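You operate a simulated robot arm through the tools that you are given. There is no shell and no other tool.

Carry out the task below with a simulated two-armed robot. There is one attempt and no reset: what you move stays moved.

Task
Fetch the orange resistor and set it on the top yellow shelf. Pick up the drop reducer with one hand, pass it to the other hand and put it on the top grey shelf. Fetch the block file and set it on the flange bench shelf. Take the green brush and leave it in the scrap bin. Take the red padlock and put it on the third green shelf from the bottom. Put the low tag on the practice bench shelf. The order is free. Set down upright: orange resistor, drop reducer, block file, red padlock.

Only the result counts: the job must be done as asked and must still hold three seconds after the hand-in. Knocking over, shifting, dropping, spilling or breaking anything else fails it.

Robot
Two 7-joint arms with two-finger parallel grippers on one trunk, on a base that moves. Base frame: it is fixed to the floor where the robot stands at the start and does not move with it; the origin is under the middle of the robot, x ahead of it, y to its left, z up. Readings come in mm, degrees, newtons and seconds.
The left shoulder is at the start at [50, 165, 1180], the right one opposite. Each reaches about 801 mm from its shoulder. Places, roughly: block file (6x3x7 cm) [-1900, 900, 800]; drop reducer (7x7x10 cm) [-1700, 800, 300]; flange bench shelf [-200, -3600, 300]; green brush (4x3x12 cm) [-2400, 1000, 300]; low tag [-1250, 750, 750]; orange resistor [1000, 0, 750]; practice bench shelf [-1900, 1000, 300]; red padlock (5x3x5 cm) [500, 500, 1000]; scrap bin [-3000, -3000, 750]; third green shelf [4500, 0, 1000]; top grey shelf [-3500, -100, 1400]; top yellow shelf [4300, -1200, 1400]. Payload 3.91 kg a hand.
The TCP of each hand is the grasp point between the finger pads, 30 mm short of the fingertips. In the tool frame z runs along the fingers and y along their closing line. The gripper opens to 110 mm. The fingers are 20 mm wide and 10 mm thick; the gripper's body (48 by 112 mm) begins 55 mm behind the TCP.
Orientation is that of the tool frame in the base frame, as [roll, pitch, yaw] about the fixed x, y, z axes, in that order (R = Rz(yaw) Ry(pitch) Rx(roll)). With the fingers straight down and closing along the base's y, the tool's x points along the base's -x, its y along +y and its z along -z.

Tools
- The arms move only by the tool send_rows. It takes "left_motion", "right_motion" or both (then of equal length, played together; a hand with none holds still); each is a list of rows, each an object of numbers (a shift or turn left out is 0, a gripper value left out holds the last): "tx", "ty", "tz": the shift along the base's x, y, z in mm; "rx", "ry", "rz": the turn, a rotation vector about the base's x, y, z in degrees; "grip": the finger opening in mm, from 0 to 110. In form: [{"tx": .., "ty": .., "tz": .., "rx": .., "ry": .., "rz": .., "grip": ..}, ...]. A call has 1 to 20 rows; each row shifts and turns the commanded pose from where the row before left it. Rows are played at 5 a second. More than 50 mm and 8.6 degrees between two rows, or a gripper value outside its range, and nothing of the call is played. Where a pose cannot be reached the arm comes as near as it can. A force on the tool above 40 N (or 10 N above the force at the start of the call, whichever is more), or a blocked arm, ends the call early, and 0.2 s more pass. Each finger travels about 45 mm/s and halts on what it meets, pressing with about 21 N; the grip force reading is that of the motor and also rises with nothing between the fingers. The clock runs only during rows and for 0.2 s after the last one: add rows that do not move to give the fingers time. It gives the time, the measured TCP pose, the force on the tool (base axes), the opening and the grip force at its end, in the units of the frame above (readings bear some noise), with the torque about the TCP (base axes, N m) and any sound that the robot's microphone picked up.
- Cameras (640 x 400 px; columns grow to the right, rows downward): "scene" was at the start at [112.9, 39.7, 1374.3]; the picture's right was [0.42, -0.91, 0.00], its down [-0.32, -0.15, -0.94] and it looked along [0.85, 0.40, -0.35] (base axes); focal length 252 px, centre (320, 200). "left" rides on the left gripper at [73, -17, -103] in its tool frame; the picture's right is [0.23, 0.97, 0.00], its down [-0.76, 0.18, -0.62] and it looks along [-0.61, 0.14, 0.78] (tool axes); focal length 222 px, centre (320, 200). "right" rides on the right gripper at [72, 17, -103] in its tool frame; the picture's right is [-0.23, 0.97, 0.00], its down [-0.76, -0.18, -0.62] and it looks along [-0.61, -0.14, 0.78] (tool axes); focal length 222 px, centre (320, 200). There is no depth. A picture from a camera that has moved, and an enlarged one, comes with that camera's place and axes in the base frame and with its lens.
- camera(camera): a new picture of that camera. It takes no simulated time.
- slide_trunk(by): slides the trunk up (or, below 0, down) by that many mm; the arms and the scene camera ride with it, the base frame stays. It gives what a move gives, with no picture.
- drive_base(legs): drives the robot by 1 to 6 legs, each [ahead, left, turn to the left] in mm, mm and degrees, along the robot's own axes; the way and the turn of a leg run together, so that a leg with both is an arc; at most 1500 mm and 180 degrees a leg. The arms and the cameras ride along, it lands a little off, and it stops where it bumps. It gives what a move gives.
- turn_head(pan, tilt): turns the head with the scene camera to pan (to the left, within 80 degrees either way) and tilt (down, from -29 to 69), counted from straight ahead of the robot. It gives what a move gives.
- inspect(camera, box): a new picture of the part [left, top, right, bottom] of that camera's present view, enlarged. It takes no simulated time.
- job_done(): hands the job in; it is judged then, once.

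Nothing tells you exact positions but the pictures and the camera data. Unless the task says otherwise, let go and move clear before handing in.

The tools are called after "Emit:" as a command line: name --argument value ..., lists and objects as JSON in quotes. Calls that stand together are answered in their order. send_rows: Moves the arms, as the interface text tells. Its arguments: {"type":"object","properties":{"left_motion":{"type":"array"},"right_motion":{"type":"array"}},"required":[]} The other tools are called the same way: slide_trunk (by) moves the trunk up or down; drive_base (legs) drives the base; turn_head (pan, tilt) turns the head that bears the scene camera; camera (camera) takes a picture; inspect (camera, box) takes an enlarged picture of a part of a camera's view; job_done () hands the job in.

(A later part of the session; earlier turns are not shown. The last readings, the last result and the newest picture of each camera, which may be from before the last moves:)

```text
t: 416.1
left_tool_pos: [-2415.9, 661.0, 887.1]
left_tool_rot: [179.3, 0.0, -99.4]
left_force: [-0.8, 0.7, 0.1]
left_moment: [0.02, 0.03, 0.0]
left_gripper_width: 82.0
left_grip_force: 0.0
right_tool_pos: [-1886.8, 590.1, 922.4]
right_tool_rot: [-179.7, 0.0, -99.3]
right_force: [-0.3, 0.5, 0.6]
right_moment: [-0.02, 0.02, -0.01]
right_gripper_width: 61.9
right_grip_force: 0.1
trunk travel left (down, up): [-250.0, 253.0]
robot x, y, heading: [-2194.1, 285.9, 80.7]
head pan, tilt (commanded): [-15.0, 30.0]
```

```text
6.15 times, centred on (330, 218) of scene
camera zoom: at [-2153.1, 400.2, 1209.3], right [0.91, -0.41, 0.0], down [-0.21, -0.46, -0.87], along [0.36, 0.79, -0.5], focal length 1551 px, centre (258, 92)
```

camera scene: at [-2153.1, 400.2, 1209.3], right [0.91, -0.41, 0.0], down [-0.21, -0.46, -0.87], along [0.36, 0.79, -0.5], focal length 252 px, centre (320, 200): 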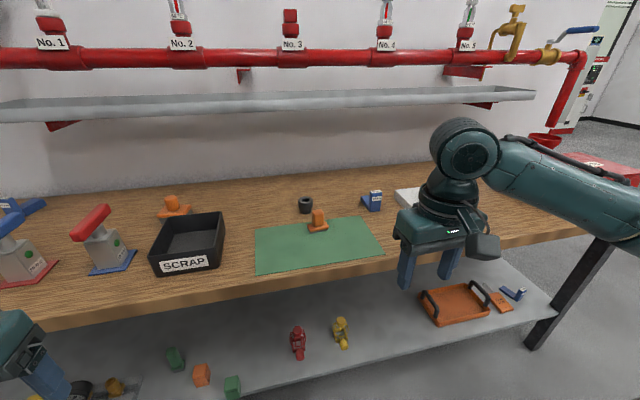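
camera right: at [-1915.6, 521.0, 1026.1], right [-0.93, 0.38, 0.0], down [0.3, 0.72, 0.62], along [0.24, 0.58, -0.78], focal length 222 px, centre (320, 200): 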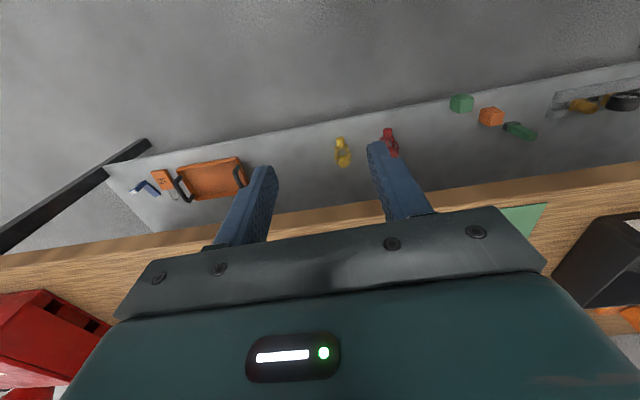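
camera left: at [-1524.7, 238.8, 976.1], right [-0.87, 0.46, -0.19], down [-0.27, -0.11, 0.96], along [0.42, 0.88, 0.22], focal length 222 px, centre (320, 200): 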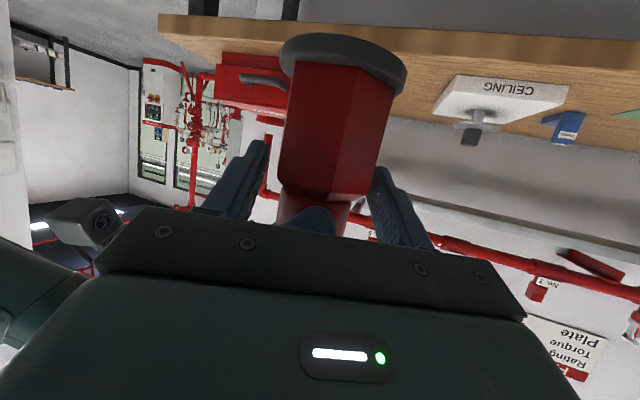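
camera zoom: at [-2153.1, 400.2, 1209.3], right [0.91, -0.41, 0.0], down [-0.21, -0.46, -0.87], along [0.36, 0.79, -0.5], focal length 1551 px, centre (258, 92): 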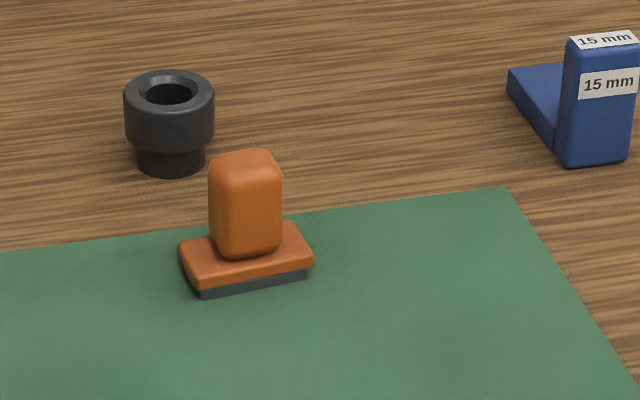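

File measured: base centre ≈ (−1931, 904), handle 31 mm wide, top z≈875. Tilting the right hand to 50° and moving to the pre-grasp.

Emit:
send_rows --right_motion '[{"tx": -6, "ty": 20, "tz": 16, "rx": 7.9, "ry": -1.3}, {"tx": -6, "ty": 20, "tz": 16, "rx": 7.9, "ry": -1.3}, {"tx": -6, "ty": 20, "tz": 16, "rx": 7.9, "ry": -1.3}, {"tx": -6, "ty": 20, "tz": 16, "rx": 7.9, "ry": -1.3}, {"tx": -6, "ty": 20, "tz": 16, "rx": 7.9, "ry": -1.3}, {"tx": -7, "ty": 34, "tz": -14}, {"tx": -7, "ty": 34, "tz": -14}, {"tx": -7, "ty": 34, "tz": -14}, {"tx": -7, "ty": 34, "tz": -14}, {}]'

Emit:
camera --camera "right"

Emit:
camera --camera "scene"

```text
t: 418.3
left_tool_pos: [-2416.2, 660.7, 886.8]
left_tool_rot: [179.3, 0.0, -99.4]
left_force: [-0.8, 0.2, -0.6]
left_moment: [0.01, 0.01, 0.01]
left_gripper_width: 82.1
left_grip_force: 0.1
right_tool_pos: [-1946.4, 826.9, 947.1]
right_tool_rot: [-179.8, 40.0, -99.2]
right_force: [-0.1, -0.4, 0.4]
right_moment: [0.01, -0.02, 0.0]
right_gripper_width: 62.1
right_grip_force: 0.0
trunk travel left (down, up): [-250.0, 253.0]
robot x, y, heading: [-2193.4, 288.5, 80.7]
head pan, tilt (commanded): [-15.0, 30.0]
```

```text
taken
camera right: at [-1982.7, 708.6, 979.3], right [-0.93, 0.33, 0.14], down [0.2, 0.15, 0.97], along [0.3, 0.93, -0.21], focal length 222 px, centre (320, 200)
```

right: 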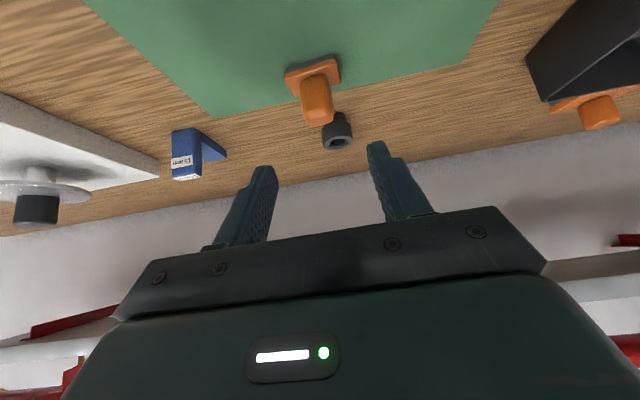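

```text
taken
camera scene: at [-2153.0, 400.2, 1209.3], right [0.91, -0.41, 0.0], down [-0.21, -0.46, -0.87], along [0.36, 0.79, -0.5], focal length 252 px, centre (320, 200)
```

scene: 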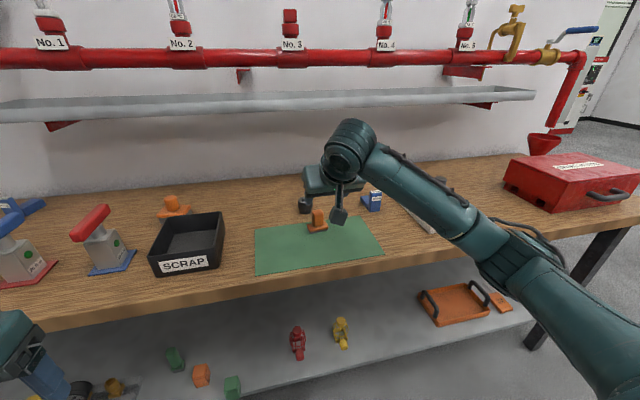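

Aligned with the handle. Advancing and closing on it.

Emit:
send_rows --right_motion '[{"tx": 2.4, "ty": 15, "tz": -18}, {"tx": 2.4, "ty": 15, "tz": -18}, {"tx": 2.4, "ty": 15, "tz": -18}, {"tx": 2.4, "ty": 15, "tz": -18}, {"tx": 2.4, "ty": 14.5, "tz": -18}, {}]'

Emit:
inspect --camera "right" --box '[180, 20, 460, 220]'

Emit:
inspect --camera "scene" --box '[270, 150, 400, 260]'

```text
t: 419.7
left_tool_pos: [-2416.1, 661.1, 887.4]
left_tool_rot: [179.4, 0.1, -99.5]
left_force: [0.7, 0.3, -0.3]
left_moment: [-0.03, 0.03, -0.03]
left_gripper_width: 82.2
left_grip_force: 0.1
right_tool_pos: [-1932.9, 902.1, 858.0]
right_tool_rot: [-179.8, 40.1, -99.1]
right_force: [0.4, -0.7, -0.4]
right_moment: [0.01, 0.02, -0.01]
right_gripper_width: 62.0
right_grip_force: 0.1
trunk travel left (down, up): [-250.0, 253.0]
robot x, y, heading: [-2195.6, 290.7, 80.7]
head pan, tilt (commanded): [-15.0, 30.0]
```

```text
2.00 times, centred on (320, 120) of right
camera zoom: at [-1969.3, 782.8, 889.3], right [-0.93, 0.33, 0.14], down [0.2, 0.15, 0.97], along [0.3, 0.93, -0.21], focal length 444 px, centre (320, 360)
```

zoom: 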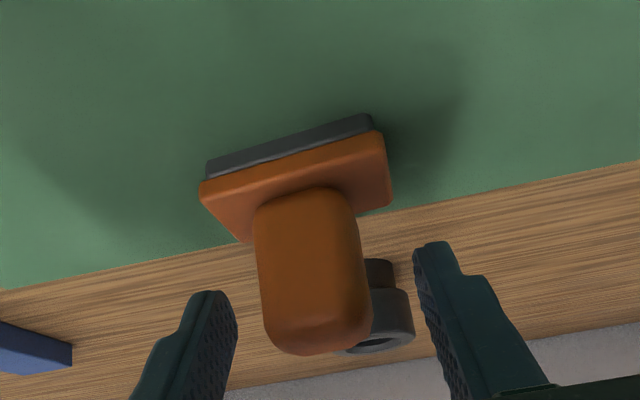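

```text
3.64 times, centred on (335, 205) of scene
camera zoom: at [-2153.0, 400.2, 1209.3], right [0.91, -0.41, 0.0], down [-0.21, -0.46, -0.87], along [0.36, 0.79, -0.5], focal length 916 px, centre (266, 182)
```

zoom: 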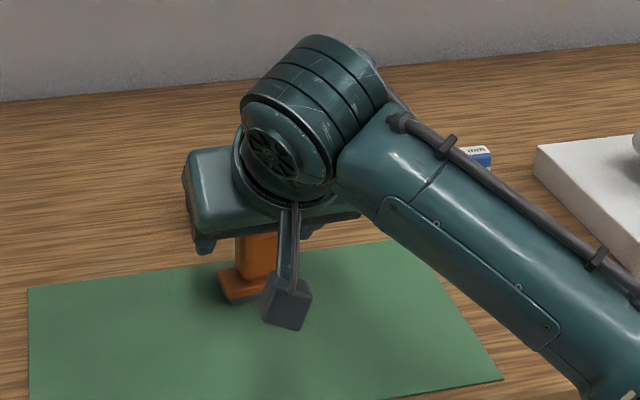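

Handle is between the fingers. Closing.

Emit:
send_rows --right_motion '[{"tx": 2, "grip": 52}, {"grip": 44}, {"grip": 36}, {"grip": 28}, {"grip": 20}, {}, {}]'

Emit:
send_rows --right_motion '[{"tz": 5}, {"tz": 10}, {"tz": 15}, {}, {}]'

Emit:
inspect --camera "right" --box '[180, 20, 460, 220]'

Emit:
inspect --camera "scene" --box '[270, 150, 400, 260]'

```text
t: 421.3
left_tool_pos: [-2416.6, 661.1, 886.9]
left_tool_rot: [179.4, 0.0, -99.5]
left_force: [0.8, 0.1, 0.9]
left_moment: [0.05, 0.01, 0.01]
left_gripper_width: 82.1
left_grip_force: 0.1
right_tool_pos: [-1930.4, 900.5, 857.6]
right_tool_rot: [-179.8, 40.0, -99.3]
right_force: [-0.6, 1.1, 0.2]
right_moment: [0.05, 0.08, -0.03]
right_gripper_width: 29.7
right_grip_force: 20.7
trunk travel left (down, up): [-250.0, 253.0]
robot x, y, heading: [-2195.8, 287.1, 80.8]
head pan, tilt (commanded): [-15.0, 30.0]
```

```text
t: 422.5
left_tool_pos: [-2417.2, 660.9, 887.4]
left_tool_rot: [179.4, 0.0, -99.3]
left_force: [-0.1, 0.1, -0.5]
left_moment: [-0.04, 0.01, 0.0]
left_gripper_width: 81.8
left_grip_force: 0.0
right_tool_pos: [-1932.8, 901.9, 887.0]
right_tool_rot: [-179.8, 40.1, -99.1]
right_force: [0.4, 0.2, -1.4]
right_moment: [0.03, -0.01, -0.01]
right_gripper_width: 29.9
right_grip_force: 20.8
trunk travel left (down, up): [-250.0, 253.0]
robot x, y, heading: [-2192.8, 287.0, 80.5]
head pan, tilt (commanded): [-15.0, 30.0]
```

```text
2.00 times, centred on (320, 120) of right
camera zoom: at [-1968.5, 783.4, 918.9], right [-0.93, 0.33, 0.14], down [0.2, 0.15, 0.97], along [0.3, 0.93, -0.21], focal length 444 px, centre (320, 360)
```

zoom: 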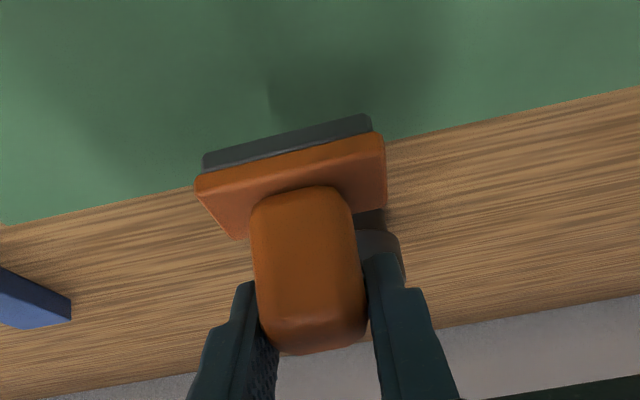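

```text
3.64 times, centred on (335, 205) of scene
camera zoom: at [-2153.0, 400.4, 1209.3], right [0.91, -0.41, 0.0], down [-0.21, -0.46, -0.87], along [0.36, 0.79, -0.5], focal length 916 px, centre (266, 182)
```

zoom: 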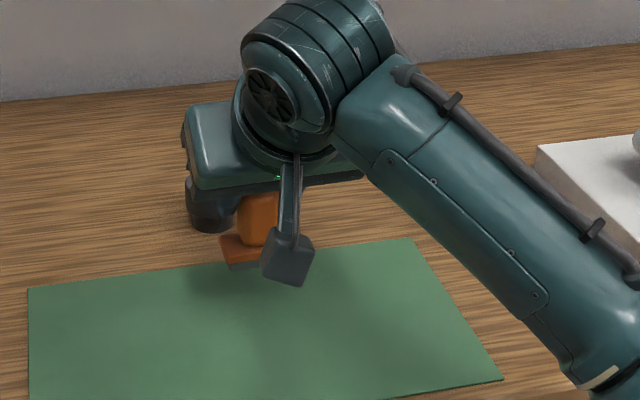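

The file is lifted cleanly. Retracting it above and in front of the bench.

Emit:
send_rows --right_motion '[{"tz": 40}, {"tz": 40}, {"tx": -5, "ty": -36, "tz": 15}, {"tx": -5, "ty": -36, "tz": 15}, {"tx": -5, "ty": -36, "tz": 15}, {"tx": -5, "ty": -36, "tz": 15}, {"tx": -5, "ty": -30, "tz": 10}, {}]'

Emit:
camera --camera "right"

Emit:
camera --camera "scene"

```text
t: 424.3
left_tool_pos: [-2417.0, 661.6, 886.2]
left_tool_rot: [179.4, 0.0, -99.3]
left_force: [0.4, -0.3, -0.2]
left_moment: [0.04, 0.02, -0.03]
left_gripper_width: 81.9
left_grip_force: 0.0
right_tool_pos: [-1955.6, 725.2, 1038.5]
right_tool_rot: [-179.8, 39.9, -99.1]
right_force: [-0.4, 0.1, -1.3]
right_moment: [0.03, -0.02, 0.0]
right_gripper_width: 29.5
right_grip_force: 20.7
trunk travel left (down, up): [-250.0, 253.0]
robot x, y, heading: [-2194.7, 288.5, 80.7]
head pan, tilt (commanded): [-15.0, 30.0]
```

```text
taken
camera right: at [-1991.9, 606.4, 1070.7], right [-0.93, 0.33, 0.14], down [0.2, 0.15, 0.97], along [0.3, 0.93, -0.21], focal length 222 px, centre (320, 200)
```

right: 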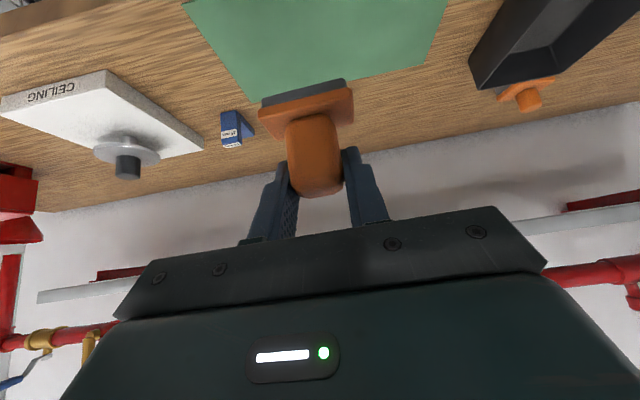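

```text
taken
camera scene: at [-2153.0, 400.3, 1209.3], right [0.91, -0.41, 0.0], down [-0.21, -0.46, -0.87], along [0.36, 0.79, -0.5], focal length 252 px, centre (320, 200)
```

scene: 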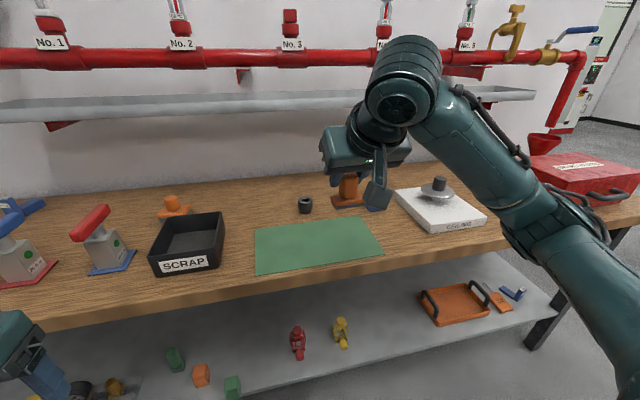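

Next the brush with the left hand. I'll raise the right hand (with the file) first, so that lowering the trunk keeps it clear of the bench.

Emit:
send_rows --right_motion '[{"tz": 45}, {"tz": 45}, {"tz": 45}, {"tz": 45}, {"tz": 45}, {"tz": 45}, {}]'

Emit:
slide_trunk --by -250

Emit:
send_rows --left_motion '[{"tx": 4, "ty": 25, "rx": 7.9, "ry": -1.3}, {"tx": 4, "ty": 25, "rx": 7.9, "ry": -1.3}, {"tx": 4, "ty": 25, "rx": 7.9, "ry": -1.3}, {"tx": 4, "ty": 25, "rx": 7.9, "ry": -1.3}, {"tx": 4, "ty": 25, "rx": 7.9, "ry": -1.3}, {"tz": -40}, {"tz": -45}, {"tz": -45}, {"tz": -45}, {}]'

Emit:
turn_head --pan 15 --tilt 40

Emit:
camera --camera "scene"

Emit:
camera --camera "left"

```text
t: 425.9
left_tool_pos: [-2415.2, 660.7, 886.6]
left_tool_rot: [179.3, 0.0, -99.5]
left_force: [0.0, -0.3, 1.1]
left_moment: [-0.02, -0.01, -0.01]
left_gripper_width: 81.7
left_grip_force: 0.0
right_tool_pos: [-1955.5, 728.4, 1308.3]
right_tool_rot: [-179.8, 39.9, -99.1]
right_force: [0.7, 0.4, -1.4]
right_moment: [0.03, 0.0, 0.0]
right_gripper_width: 30.0
right_grip_force: 20.4
trunk travel left (down, up): [-250.0, 253.0]
robot x, y, heading: [-2196.3, 287.4, 80.8]
head pan, tilt (commanded): [-15.0, 30.0]
```

```text
t: 428.4
left_tool_pos: [-2416.2, 661.0, 637.3]
left_tool_rot: [179.3, 0.0, -99.4]
left_force: [0.4, -0.2, 0.2]
left_moment: [-0.03, 0.01, 0.01]
left_gripper_width: 81.9
left_grip_force: 0.0
right_tool_pos: [-1954.7, 725.9, 1057.0]
right_tool_rot: [-179.8, 40.0, -99.2]
right_force: [0.7, 0.4, -1.7]
right_moment: [-0.01, -0.04, -0.03]
right_gripper_width: 29.7
right_grip_force: 20.7
trunk travel left (down, up): [0.0, 503.0]
robot x, y, heading: [-2196.3, 287.0, 80.7]
head pan, tilt (commanded): [-15.0, 30.0]
```

```text
t: 430.6
left_tool_pos: [-2397.1, 786.7, 460.8]
left_tool_rot: [179.4, 40.1, -99.3]
left_force: [-1.3, 0.4, 0.3]
left_moment: [0.0, 0.02, -0.01]
left_gripper_width: 82.1
left_grip_force: 0.1
right_tool_pos: [-1956.0, 726.6, 1058.4]
right_tool_rot: [-179.8, 39.9, -99.1]
right_force: [-0.7, 1.1, -2.0]
right_moment: [0.03, 0.0, -0.01]
right_gripper_width: 29.6
right_grip_force: 21.1
trunk travel left (down, up): [0.0, 503.0]
robot x, y, heading: [-2193.5, 290.0, 80.8]
head pan, tilt (commanded): [-15.0, 30.0]
```

```text
t: 431.6
left_tool_pos: [-2396.3, 787.7, 461.6]
left_tool_rot: [179.4, 40.0, -99.4]
left_force: [-0.3, 0.1, -0.4]
left_moment: [0.01, -0.01, 0.0]
left_gripper_width: 82.1
left_grip_force: 0.0
right_tool_pos: [-1956.4, 725.8, 1058.0]
right_tool_rot: [-179.8, 40.1, -99.2]
right_force: [0.3, 0.1, -1.0]
right_moment: [-0.02, 0.01, 0.01]
right_gripper_width: 29.9
right_grip_force: 21.0
trunk travel left (down, up): [0.0, 503.0]
robot x, y, heading: [-2195.7, 288.5, 80.5]
head pan, tilt (commanded): [15.0, 40.0]
```

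```text
taken
camera scene: at [-2198.6, 402.4, 944.0], right [1.0, 0.1, 0.0], down [0.06, -0.64, -0.77], along [-0.08, 0.76, -0.64], focal length 252 px, centre (320, 200)
```

scene: 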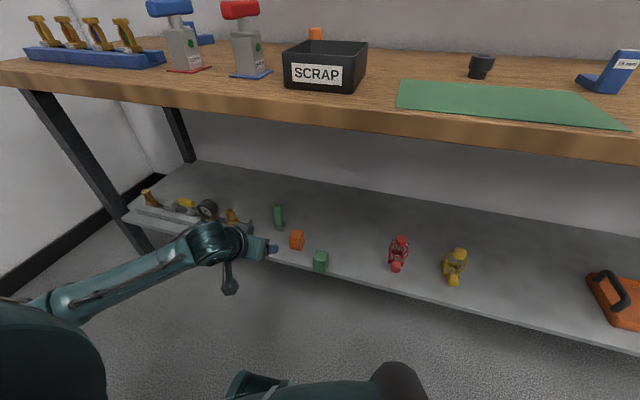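

```text
taken
camera left: at [-2398.5, 664.5, 493.0], right [-0.99, -0.02, -0.14], down [-0.14, 0.21, 0.97], along [0.01, 0.98, -0.21], focal length 222 px, centre (320, 200)
```

left: 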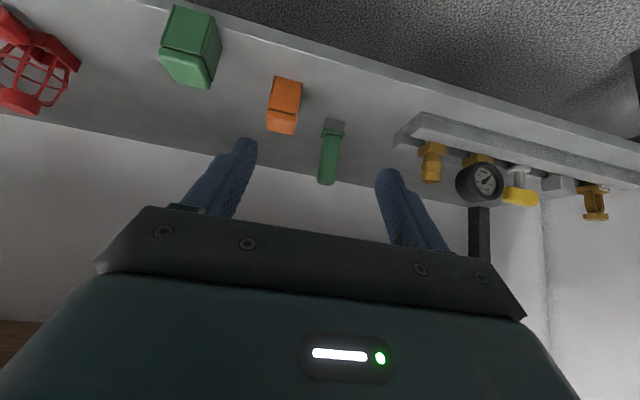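

Brush: base at (−2397, 1013), standing, top z≈392. Driving 90 mm closer and lining up.

Emit:
drive_base --legs '[[90, 0, 0]]'

Emit:
send_rows --left_motion '[{"tx": -14, "ty": 24, "tz": -3, "grip": 70}, {"tx": -14, "ty": 28, "tz": -3}, {}]'

Emit:
camera --camera "left"

Emit:
camera --camera "scene"

```text
t: 432.7
left_tool_pos: [-2381.9, 875.4, 460.8]
left_tool_rot: [179.3, 40.0, -99.4]
left_force: [-0.6, 0.7, -0.5]
left_moment: [0.01, -0.02, 0.01]
left_gripper_width: 82.2
left_grip_force: 0.0
right_tool_pos: [-1940.2, 813.7, 1058.5]
right_tool_rot: [-179.8, 39.9, -99.1]
right_force: [-0.3, 0.0, -1.6]
right_moment: [0.03, 0.03, 0.0]
right_gripper_width: 30.1
right_grip_force: 20.8
trunk travel left (down, up): [0.0, 503.0]
robot x, y, heading: [-2180.6, 376.2, 80.5]
head pan, tilt (commanded): [15.0, 40.0]
```

```text
t: 433.5
left_tool_pos: [-2410.6, 929.0, 454.2]
left_tool_rot: [179.3, 40.0, -99.5]
left_force: [0.0, -0.4, 0.9]
left_moment: [-0.02, 0.03, 0.01]
left_gripper_width: 70.0
left_grip_force: 0.0
right_tool_pos: [-1941.1, 814.5, 1058.1]
right_tool_rot: [-179.8, 40.0, -99.1]
right_force: [-0.1, -0.2, -0.9]
right_moment: [0.02, 0.01, -0.02]
right_gripper_width: 29.8
right_grip_force: 21.1
trunk travel left (down, up): [0.0, 503.0]
robot x, y, heading: [-2179.0, 375.0, 80.7]
head pan, tilt (commanded): [15.0, 40.0]
```

```text
taken
camera left: at [-2412.4, 805.8, 485.8], right [-0.99, -0.02, -0.14], down [-0.14, 0.21, 0.97], along [0.01, 0.98, -0.21], focal length 222 px, centre (320, 200)
```

left: 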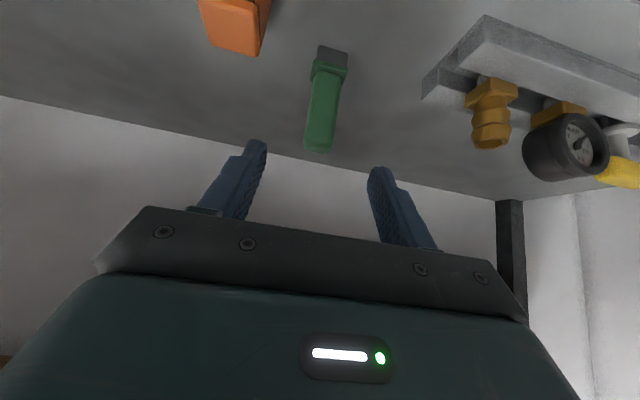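

```text
taken
camera scene: at [-2184.3, 490.7, 944.0], right [0.99, 0.1, 0.0], down [0.06, -0.64, -0.77], along [-0.08, 0.76, -0.64], focal length 252 px, centre (320, 200)
```

scene: 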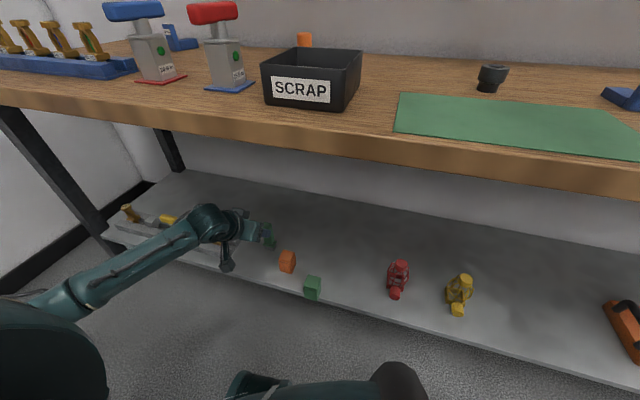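

Aligned with the brush handle. Advancing and closing.

Emit:
send_rows --left_motion '[{"tx": 2.5, "ty": 15, "tz": -18}, {"tx": 2.5, "ty": 15, "tz": -18}, {"tx": 2.5, "ty": 15, "tz": -18}, {"tx": 2.5, "ty": 15, "tz": -18}, {"tx": 2.5, "ty": 15, "tz": -17}, {}]'

Emit:
camera --camera "left"

Emit:
send_rows --left_motion '[{"grip": 60}, {"grip": 50}, {"grip": 40}, {"grip": 30}, {"grip": 20}, {"grip": 12}, {}, {}]'

Emit:
camera --camera "left"

```text
t: 434.9
left_tool_pos: [-2397.2, 1000.2, 365.6]
left_tool_rot: [179.4, 40.1, -99.4]
left_force: [0.0, -0.4, 0.7]
left_moment: [0.03, 0.04, -0.02]
left_gripper_width: 69.9
left_grip_force: 0.1
right_tool_pos: [-1940.7, 815.8, 1058.0]
right_tool_rot: [-179.8, 40.1, -99.1]
right_force: [-0.2, 0.8, -2.2]
right_moment: [0.03, -0.02, 0.01]
right_gripper_width: 29.9
right_grip_force: 20.8
trunk travel left (down, up): [0.0, 503.0]
robot x, y, heading: [-2177.3, 379.3, 80.5]
head pan, tilt (commanded): [15.0, 40.0]
```

```text
taken
camera left: at [-2398.9, 879.2, 396.8], right [-0.99, -0.02, -0.14], down [-0.14, 0.21, 0.97], along [0.01, 0.98, -0.21], focal length 222 px, centre (320, 200)
```

left: 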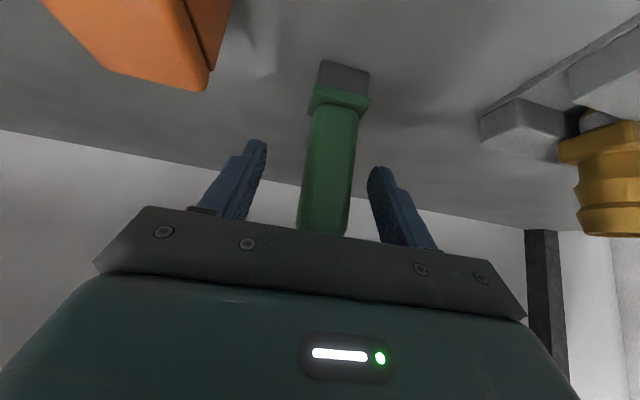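

```text
t: 436.7
left_tool_pos: [-2398.5, 1000.9, 364.9]
left_tool_rot: [179.4, 40.0, -99.5]
left_force: [0.2, 0.2, 0.3]
left_moment: [0.01, 0.02, 0.02]
left_gripper_width: 29.5
left_grip_force: 20.9
right_tool_pos: [-1940.7, 814.1, 1057.5]
right_tool_rot: [-179.8, 40.0, -99.1]
right_force: [0.2, 0.1, -1.3]
right_moment: [0.0, -0.02, -0.03]
right_gripper_width: 30.0
right_grip_force: 20.6
trunk travel left (down, up): [0.0, 503.0]
robot x, y, heading: [-2177.9, 376.5, 80.9]
head pan, tilt (commanded): [15.0, 40.0]
```

```text
taken
camera left: at [-2399.1, 878.9, 396.9], right [-0.99, -0.02, -0.14], down [-0.14, 0.21, 0.97], along [0.01, 0.98, -0.21], focal length 222 px, centre (320, 200)
```

left: 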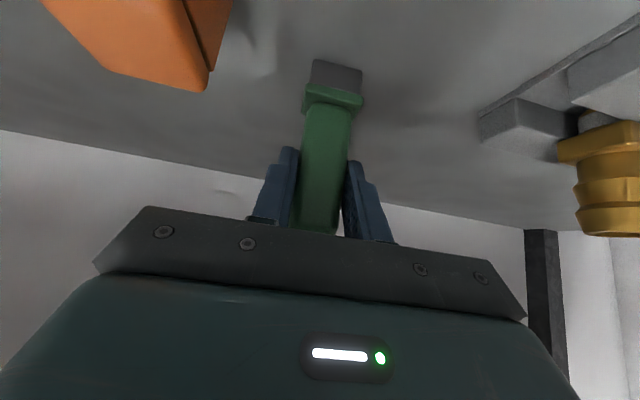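

Gripped at 29.5 mm. Lifting clear of the neighbouring cubes and checking.

Emit:
send_rows --left_motion '[{"tz": 10}, {"tz": 20}, {"tz": 30}, {"tz": 25}, {}]'

Emit:
camera --camera "left"

Emit:
drive_base --legs '[[-450, 0, 0]]'

Emit:
camera --camera "scene"

Emit:
camera --camera "left"

```text
t: 437.9
left_tool_pos: [-2397.4, 1003.7, 454.2]
left_tool_rot: [179.4, 40.0, -99.5]
left_force: [0.9, 0.4, -1.1]
left_moment: [-0.03, -0.01, -0.01]
left_gripper_width: 29.7
left_grip_force: 21.2
right_tool_pos: [-1940.3, 815.8, 1057.0]
right_tool_rot: [-179.8, 40.0, -99.0]
right_force: [-0.1, -0.4, -2.3]
right_moment: [-0.01, 0.01, -0.04]
right_gripper_width: 29.6
right_grip_force: 20.9
trunk travel left (down, up): [0.0, 503.0]
robot x, y, heading: [-2180.8, 374.6, 80.7]
head pan, tilt (commanded): [15.0, 40.0]
```

```text
taken
camera left: at [-2399.9, 880.4, 483.8], right [-0.99, -0.02, -0.14], down [-0.14, 0.21, 0.97], along [0.01, 0.98, -0.21], focal length 222 px, centre (320, 200)
```

left: 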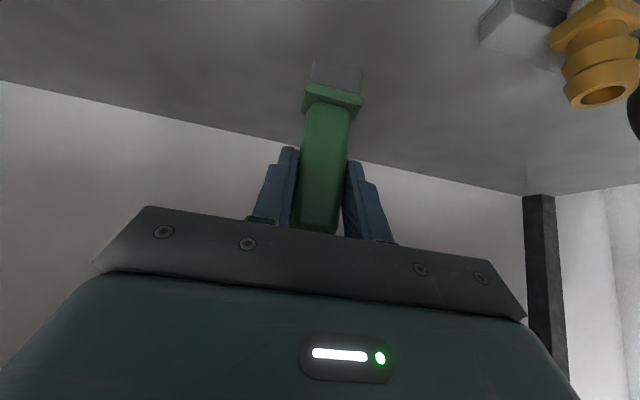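

```text
t: 440.6
left_tool_pos: [-2465.9, 569.0, 451.1]
left_tool_rot: [179.4, 40.0, -99.7]
left_force: [0.0, 0.5, -1.5]
left_moment: [0.02, -0.01, 0.0]
left_gripper_width: 29.3
left_grip_force: 21.0
right_tool_pos: [-2010.7, 377.1, 1057.6]
right_tool_rot: [-179.8, 39.9, -99.7]
right_force: [0.5, 0.1, -1.4]
right_moment: [0.02, 0.0, -0.01]
right_gripper_width: 29.9
right_grip_force: 21.4
trunk travel left (down, up): [0.0, 503.0]
robot x, y, heading: [-2251.9, -58.2, 80.6]
head pan, tilt (commanded): [15.0, 40.0]
```

```text
taken
camera scene: at [-2256.2, 55.9, 944.0], right [1.0, 0.09, 0.0], down [0.06, -0.64, -0.77], along [-0.07, 0.76, -0.64], focal length 252 px, centre (320, 200)
```

scene: 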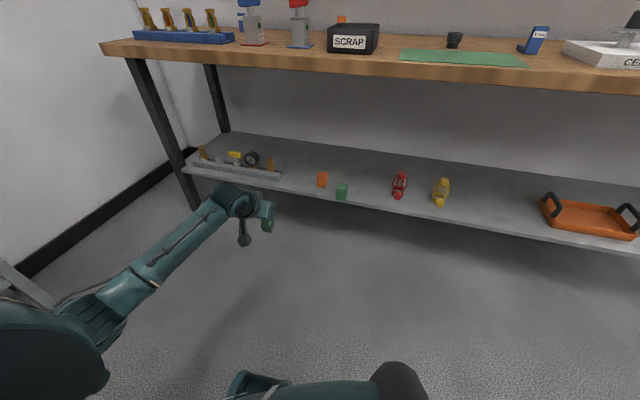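

```text
taken
camera left: at [-2468.8, 447.1, 483.4], right [-0.99, -0.01, -0.14], down [-0.14, 0.21, 0.97], along [0.02, 0.98, -0.21], focal length 222 px, centre (320, 200)
```

left: 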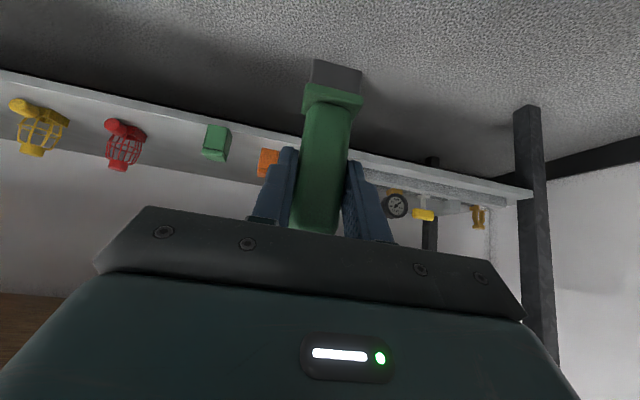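

Brush is held and the shelf is undisturbed. Raising the trunk, folding the arms in a bit, then turning to look toward the scrap bin.

Emit:
slide_trunk --by 400

Emit:
send_rows --left_motion '[{"tx": 2, "ty": -25, "tz": 40}, {"tx": 2, "ty": -25, "tz": 40}, {"tx": 2, "ty": -25, "tz": 40}, {"tx": 2, "ty": -25, "tz": 40}, {"tz": 40}, {"tz": 40}, {"tz": 40}, {}]' --right_motion '[{"tz": -45}, {"tz": -45}, {"tz": -45}, {"tz": -45}, {"tz": -45}, {"tz": -45}, {"tz": -45}, {}]'

Emit:
drive_base --legs '[[0, 0, 110]]'

Emit:
turn_head --pan 40 --tilt 15

Emit:
camera --camera "scene"

```text
t: 444.4
left_tool_pos: [-2465.8, 568.2, 852.3]
left_tool_rot: [179.5, 40.0, -99.7]
left_force: [-0.1, 0.1, -0.6]
left_moment: [-0.01, 0.02, -0.04]
left_gripper_width: 29.6
left_grip_force: 20.9
right_tool_pos: [-2010.4, 378.1, 1457.5]
right_tool_rot: [-179.8, 40.0, -99.6]
right_force: [0.5, 0.3, -1.6]
right_moment: [0.03, 0.01, 0.03]
right_gripper_width: 29.8
right_grip_force: 20.6
trunk travel left (down, up): [-400.0, 103.0]
robot x, y, heading: [-2251.4, -62.0, 80.1]
head pan, tilt (commanded): [15.0, 40.0]
```

```text
t: 446.2
left_tool_pos: [-2457.6, 467.4, 1131.2]
left_tool_rot: [179.4, 40.0, -99.9]
left_force: [0.1, -1.0, -1.4]
left_moment: [-0.03, 0.0, 0.01]
left_gripper_width: 29.7
left_grip_force: 21.5
right_tool_pos: [-2014.0, 376.5, 1141.0]
right_tool_rot: [-179.8, 40.0, -99.5]
right_force: [0.2, 0.0, -1.5]
right_moment: [0.02, 0.0, 0.01]
right_gripper_width: 29.7
right_grip_force: 21.2
trunk travel left (down, up): [-400.0, 103.0]
robot x, y, heading: [-2251.3, -61.1, 80.6]
head pan, tilt (commanded): [15.0, 40.0]
```

```text
t: 451.2
left_tool_pos: [-2674.8, -433.2, 1130.6]
left_tool_rot: [179.3, 40.0, 10.5]
left_force: [0.2, 0.2, -1.0]
left_moment: [0.0, 0.05, -0.05]
left_gripper_width: 29.6
left_grip_force: 20.5
right_tool_pos: [-2742.5, 15.3, 1142.3]
right_tool_rot: [-179.9, 39.9, 10.9]
right_force: [-0.4, 0.1, -1.3]
right_moment: [-0.03, 0.01, 0.0]
right_gripper_width: 30.0
right_grip_force: 20.9
trunk travel left (down, up): [-400.0, 103.0]
robot x, y, heading: [-2247.5, -59.4, -169.2]
head pan, tilt (commanded): [15.0, 40.0]
```

```text
t: 452.1
left_tool_pos: [-2674.7, -432.8, 1131.0]
left_tool_rot: [179.4, 40.0, 10.5]
left_force: [-0.2, -0.2, -0.5]
left_moment: [0.01, -0.03, 0.0]
left_gripper_width: 29.5
left_grip_force: 20.9
right_tool_pos: [-2742.4, 14.1, 1141.6]
right_tool_rot: [-179.7, 40.1, 10.9]
right_force: [-0.1, 0.5, -1.4]
right_moment: [-0.01, 0.0, -0.01]
right_gripper_width: 29.8
right_grip_force: 20.7
trunk travel left (down, up): [-400.0, 103.0]
robot x, y, heading: [-2252.9, -59.8, -169.4]
head pan, tilt (commanded): [40.0, 15.0]
```

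```text
taken
camera scene: at [-2341.6, -135.5, 1383.5], right [-0.77, 0.63, 0.0], down [0.17, 0.2, -0.97], along [-0.61, -0.75, -0.26], focal length 252 px, centre (320, 200)
```

scene: 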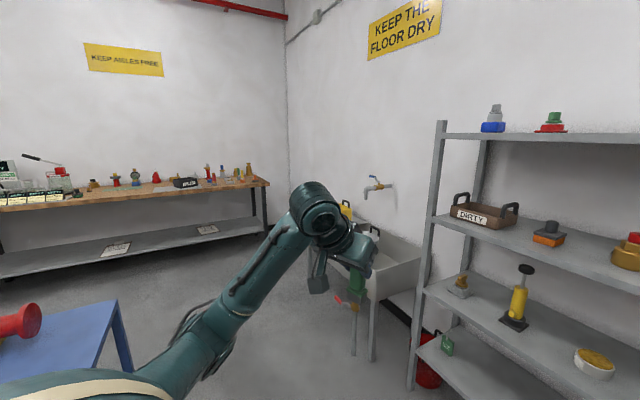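

Emit:
inspect --camera "scene" --box '[60, 150, 280, 260]'

Emit:
turn_head --pan 75 --tilt 25

Emit:
camera --camera "scene"

```text
2.91 times, centred on (170, 205) of scene
camera zoom: at [-2341.6, -135.5, 1383.5], right [-0.77, 0.63, 0.0], down [0.17, 0.2, -0.97], along [-0.61, -0.75, -0.26], focal length 733 px, centre (756, 186)
```

zoom: 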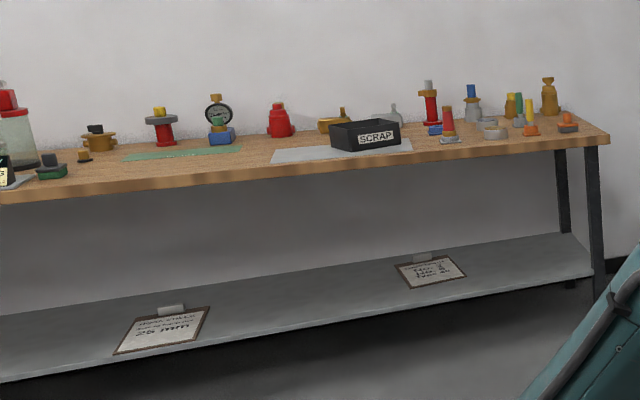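

```text
t: 453.1
left_tool_pos: [-2673.3, -432.9, 1131.8]
left_tool_rot: [179.3, 40.0, 10.6]
left_force: [0.2, -0.3, -1.0]
left_moment: [0.02, -0.01, 0.04]
left_gripper_width: 29.4
left_grip_force: 21.3
right_tool_pos: [-2743.4, 14.6, 1141.8]
right_tool_rot: [-179.9, 40.1, 10.9]
right_force: [1.5, 0.4, -1.8]
right_moment: [0.01, -0.01, -0.01]
right_gripper_width: 29.7
right_grip_force: 20.7
trunk travel left (down, up): [-400.0, 103.0]
robot x, y, heading: [-2251.2, -57.5, -169.3]
head pan, tilt (commanded): [75.0, 25.0]
```

```text
taken
camera scene: at [-2289.4, -155.1, 1367.3], right [-1.0, 0.08, 0.0], down [0.03, 0.42, -0.91], along [-0.07, -0.9, -0.42], focal length 252 px, centre (320, 200)
```

scene: 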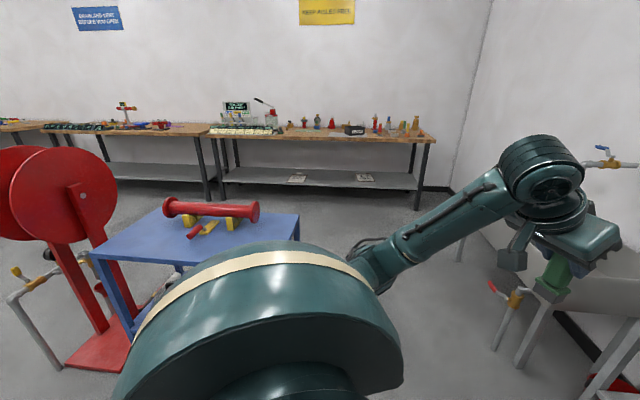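

The black "SCRAP" bin stands on the far bench near (−2980, −3317). I'll turn to face that wall and drive down the gap between the blue table and the sink.

Emit:
drive_base --legs '[[0, 0, 68], [696, -475, 0]]'

Emit:
turn_head --pan 0 --tilt 25

Emit:
camera --camera "scene"

```text
t: 460.9
left_tool_pos: [-2648.1, -1191.7, 1131.3]
left_tool_rot: [179.3, 40.1, 79.6]
left_force: [0.2, 0.0, -1.4]
left_moment: [0.01, 0.0, 0.05]
left_gripper_width: 29.6
left_grip_force: 20.8
right_tool_pos: [-3089.8, -1095.4, 1142.2]
right_tool_rot: [-179.8, 40.1, 79.7]
right_force: [0.5, 1.1, -1.5]
right_moment: [0.0, 0.02, 0.01]
right_gripper_width: 30.0
right_grip_force: 20.8
trunk travel left (down, up): [-400.0, 103.0]
robot x, y, heading: [-2848.4, -663.8, -100.4]
head pan, tilt (commanded): [75.0, 25.0]
```

```text
t: 462.3
left_tool_pos: [-2647.7, -1192.7, 1130.5]
left_tool_rot: [179.4, 40.0, 79.4]
left_force: [0.3, -0.1, -1.0]
left_moment: [-0.02, 0.03, 0.0]
left_gripper_width: 29.4
left_grip_force: 21.1
right_tool_pos: [-3089.6, -1095.0, 1142.4]
right_tool_rot: [-179.8, 39.9, 79.7]
right_force: [0.3, 1.2, -2.6]
right_moment: [-0.03, 0.0, 0.0]
right_gripper_width: 29.8
right_grip_force: 21.2
trunk travel left (down, up): [-400.0, 103.0]
robot x, y, heading: [-2845.7, -664.2, -100.6]
head pan, tilt (commanded): [0.0, 25.0]
```

```text
taken
camera scene: at [-2868.7, -782.6, 1367.3], right [-0.98, 0.18, 0.0], down [0.08, 0.42, -0.91], along [-0.16, -0.89, -0.42], focal length 252 px, centre (320, 200)
```

scene: 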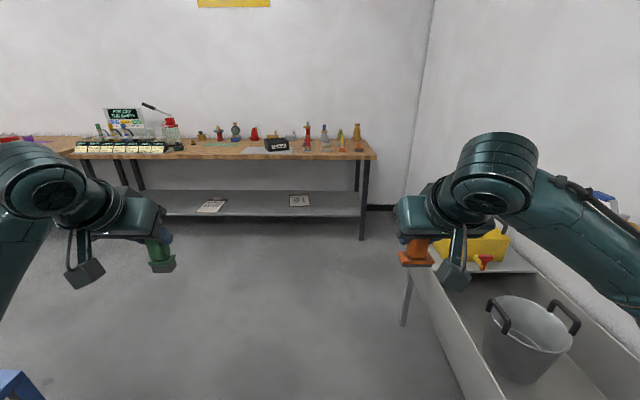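

The passage is clear; I'll keep toward its middle and stop about 1 m before the bench to measure the bin.

Emit:
drive_base --legs '[[606, 221, 0], [550, 0, 0]]'

Emit:
camera --camera "scene"

Emit:
inspect --camera "scene" --box '[200, 100, 420, 230]'

```text
t: 468.7
left_tool_pos: [-2649.1, -2364.4, 1130.6]
left_tool_rot: [179.4, 40.0, 79.3]
left_force: [-1.1, 0.5, -1.2]
left_moment: [-0.02, -0.01, 0.02]
left_gripper_width: 29.7
left_grip_force: 20.7
right_tool_pos: [-3092.2, -2265.9, 1141.6]
right_tool_rot: [-179.9, 40.0, 79.6]
right_force: [0.4, 0.0, -1.3]
right_moment: [-0.01, -0.03, -0.04]
right_gripper_width: 29.8
right_grip_force: 21.2
trunk travel left (down, up): [-400.0, 103.0]
robot x, y, heading: [-2845.7, -1834.9, -100.6]
head pan, tilt (commanded): [0.0, 25.0]
```

```text
taken
camera scene: at [-2869.0, -1954.2, 1367.2], right [-0.98, 0.18, 0.0], down [0.08, 0.42, -0.91], along [-0.17, -0.89, -0.42], focal length 252 px, centre (320, 200)
```

scene: 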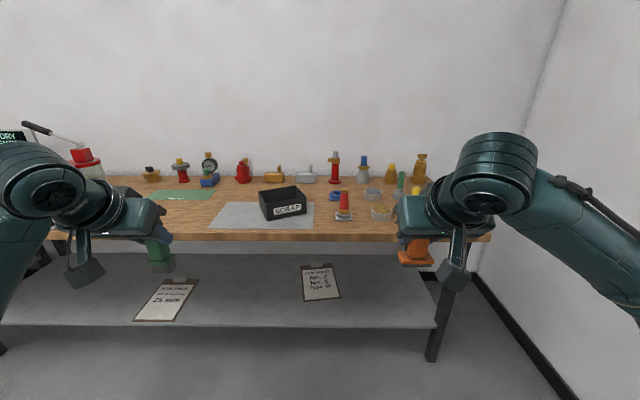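

```text
2.91 times, centred on (310, 165) of scene
camera zoom: at [-2869.0, -1954.2, 1367.2], right [-0.98, 0.18, 0.0], down [0.08, 0.42, -0.91], along [-0.17, -0.89, -0.42], focal length 733 px, centre (349, 302)
```

zoom: 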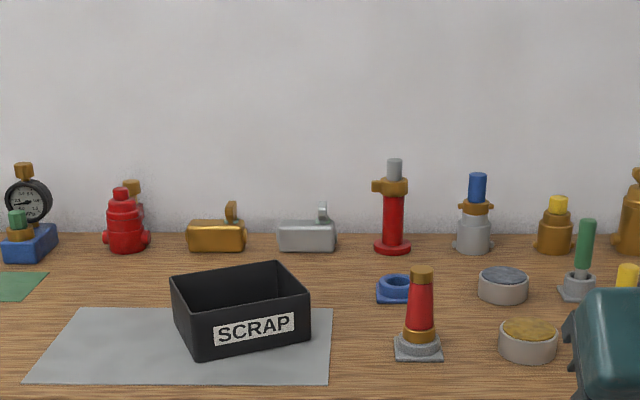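

The bin (≈185×160×82 mm) is centred near (−2893, −3063), bench top ≈ 803. Driving up so the left hand can reach over it.

Emit:
drive_base --legs '[[540, 29, 0]]'

Emit:
turn_head --pan 10 --tilt 35

Emit:
camera --camera "scene"

Emit:
camera --camera "left"

```text
t: 471.8
left_tool_pos: [-2722.8, -2902.7, 1130.8]
left_tool_rot: [179.4, 40.0, 79.1]
left_force: [0.2, -0.9, -1.0]
left_moment: [0.0, -0.02, 0.0]
left_gripper_width: 29.6
left_grip_force: 20.9
right_tool_pos: [-3164.0, -2803.3, 1142.5]
right_tool_rot: [-179.8, 39.9, 79.5]
right_force: [0.5, -0.5, -1.9]
right_moment: [0.04, -0.01, -0.01]
right_gripper_width: 30.0
right_grip_force: 20.9
trunk travel left (down, up): [-400.0, 103.0]
robot x, y, heading: [-2916.3, -2372.6, -100.6]
head pan, tilt (commanded): [0.0, 25.0]
```

```text
t: 472.5
left_tool_pos: [-2722.0, -2902.2, 1131.5]
left_tool_rot: [179.4, 40.0, 79.2]
left_force: [-0.1, 0.4, -1.4]
left_moment: [0.01, 0.0, -0.01]
left_gripper_width: 29.6
left_grip_force: 21.1
right_tool_pos: [-3163.8, -2802.5, 1142.9]
right_tool_rot: [-179.8, 40.0, 79.4]
right_force: [-0.7, -0.4, -1.5]
right_moment: [0.01, -0.01, -0.02]
right_gripper_width: 30.0
right_grip_force: 21.3
trunk travel left (down, up): [-400.0, 103.0]
robot x, y, heading: [-2919.3, -2373.0, -100.5]
head pan, tilt (commanded): [10.0, 35.0]
```

```text
taken
camera scene: at [-2925.2, -2489.6, 1351.6], right [-1.0, 0.01, 0.0], down [0.01, 0.57, -0.82], along [-0.01, -0.82, -0.57], focal length 252 px, centre (320, 200)
```

scene: 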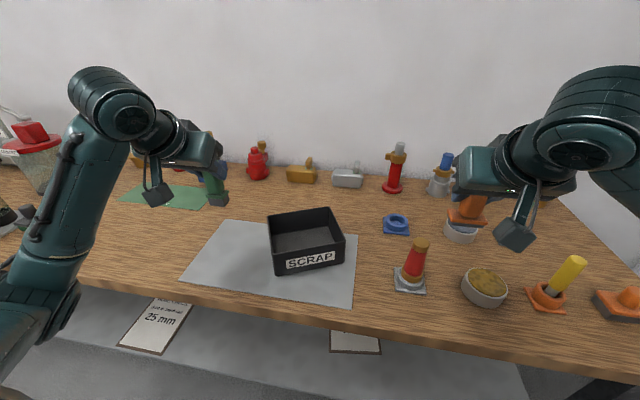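

```text
taken
camera left: at [-2716.4, -2778.6, 1162.7], right [0.99, -0.01, -0.14], down [0.13, -0.21, 0.97], along [-0.03, -0.98, -0.21], focal length 222 px, centre (320, 200)
```

left: 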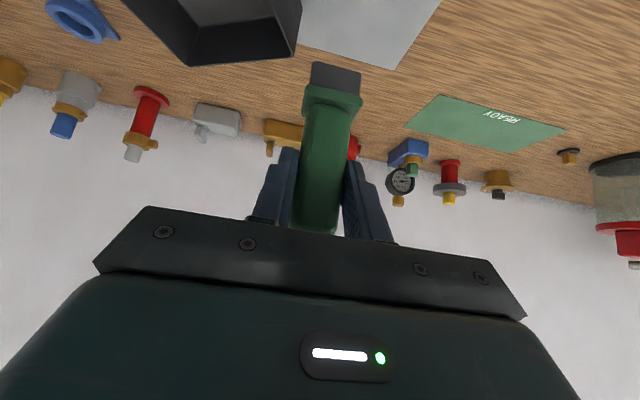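

Emit:
inspect --camera "scene" --box '[230, 190, 380, 290]'

```text
4.00 times, centred on (305, 240) of scene
camera zoom: at [-2925.2, -2489.6, 1351.6], right [-1.0, 0.01, 0.0], down [0.01, 0.57, -0.82], along [-0.01, -0.82, -0.57], focal length 1008 px, centre (380, 40)
```

zoom: 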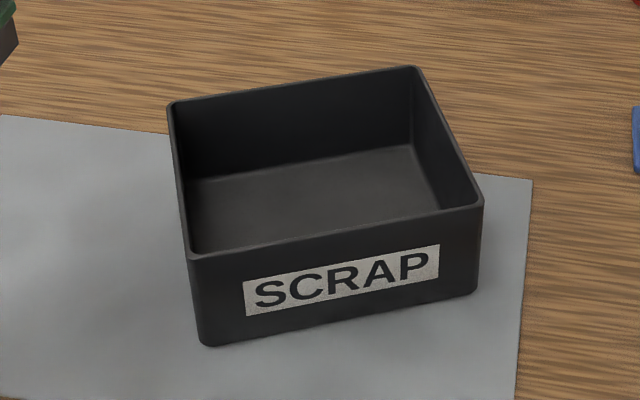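

Bin centre (−2887, −3018), rim z≈888. Moving the brush over it.

Emit:
send_rows --left_motion '[{"tx": -32.6, "ty": -21}, {"tx": -32.6, "ty": -21}, {"tx": -32.6, "ty": -21}, {"tx": -32.6, "ty": -21}, {"tx": -32.6, "ty": -21}, {"tz": -40}, {"tz": -40}, {}]'

Emit:
camera --camera "scene"

Emit:
camera --camera "left"

```text
t: 474.3
left_tool_pos: [-2884.8, -3009.7, 1051.7]
left_tool_rot: [179.4, 40.2, 79.3]
left_force: [-0.3, 0.2, -1.4]
left_moment: [0.0, 0.01, 0.02]
left_gripper_width: 29.5
left_grip_force: 20.9
right_tool_pos: [-3163.5, -2804.0, 1142.2]
right_tool_rot: [-179.8, 40.1, 79.3]
right_force: [0.6, 0.2, -1.6]
right_moment: [-0.04, 0.0, 0.01]
right_gripper_width: 29.8
right_grip_force: 20.9
trunk travel left (down, up): [-400.0, 103.0]
robot x, y, heading: [-2917.8, -2371.6, -100.8]
head pan, tilt (commanded): [10.0, 35.0]
```

```text
taken
camera scene: at [-2925.1, -2489.5, 1351.6], right [-1.0, 0.01, 0.0], down [0.01, 0.57, -0.82], along [-0.01, -0.82, -0.57], focal length 252 px, centre (320, 200)
```

scene: 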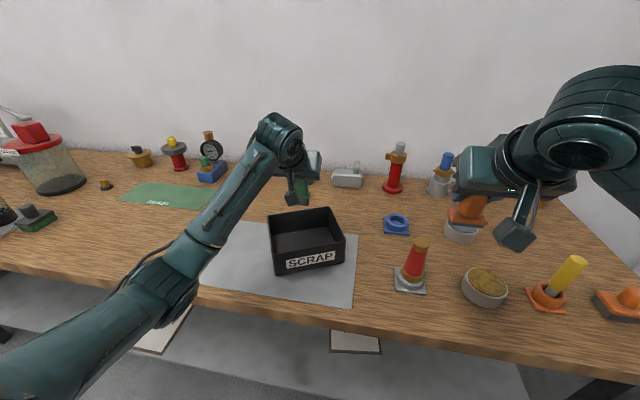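

```text
taken
camera left: at [-2878.7, -2885.6, 1083.8], right [0.99, -0.01, -0.14], down [0.13, -0.21, 0.97], along [-0.04, -0.98, -0.21], focal length 222 px, centre (320, 200)
```

left: 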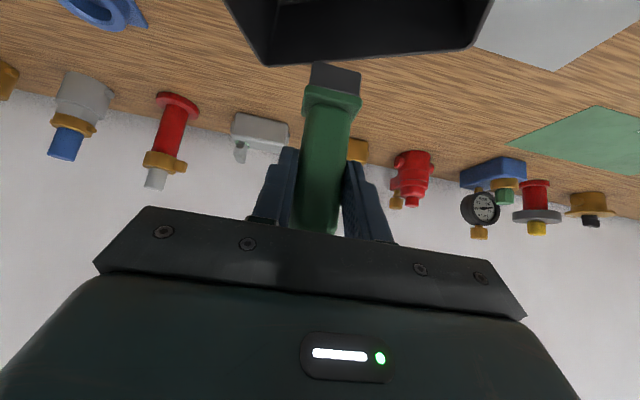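

Centred above the bin. Lowering the brush into it.

Emit:
send_rows --left_motion '[{"tz": -30}, {"tz": -30}, {"tz": -30}, {"tz": -25}, {}]'

Emit:
inspect --camera "scene" --box '[200, 150, 380, 290]'

Emit:
camera --camera "left"

```text
t: 475.5
left_tool_pos: [-2884.6, -3007.2, 934.7]
left_tool_rot: [179.3, 40.0, 79.3]
left_force: [-0.4, 0.7, -0.3]
left_moment: [0.02, -0.04, 0.02]
left_gripper_width: 29.3
left_grip_force: 20.7
right_tool_pos: [-3163.6, -2802.6, 1141.5]
right_tool_rot: [-179.8, 39.9, 79.4]
right_force: [-0.4, -0.3, -1.5]
right_moment: [-0.04, 0.04, -0.01]
right_gripper_width: 29.8
right_grip_force: 21.4
trunk travel left (down, up): [-400.0, 103.0]
robot x, y, heading: [-2916.6, -2374.8, -100.6]
head pan, tilt (commanded): [10.0, 35.0]
```

```text
2.86 times, centred on (290, 220) of scene
camera zoom: at [-2925.1, -2489.6, 1351.5], right [-1.0, 0.01, 0.0], down [0.01, 0.57, -0.82], along [-0.01, -0.82, -0.57], focal length 720 px, centre (406, 143)
```

zoom: 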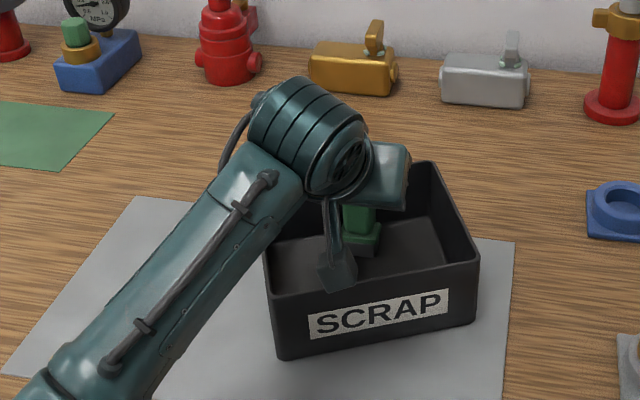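

```text
taken
camera left: at [-2878.8, -2883.3, 966.0], right [0.99, -0.01, -0.14], down [0.13, -0.21, 0.97], along [-0.03, -0.98, -0.21], focal length 222 px, centre (320, 200)
```

left: 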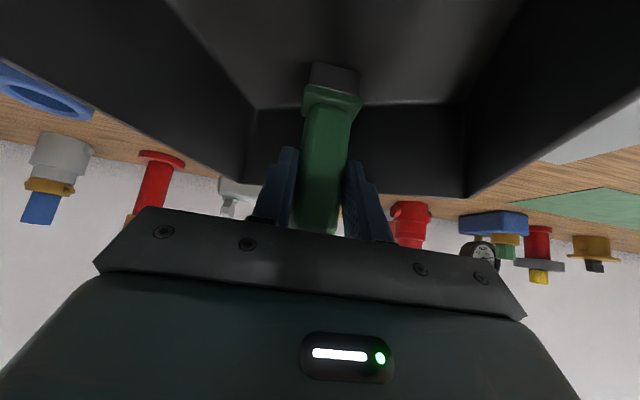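

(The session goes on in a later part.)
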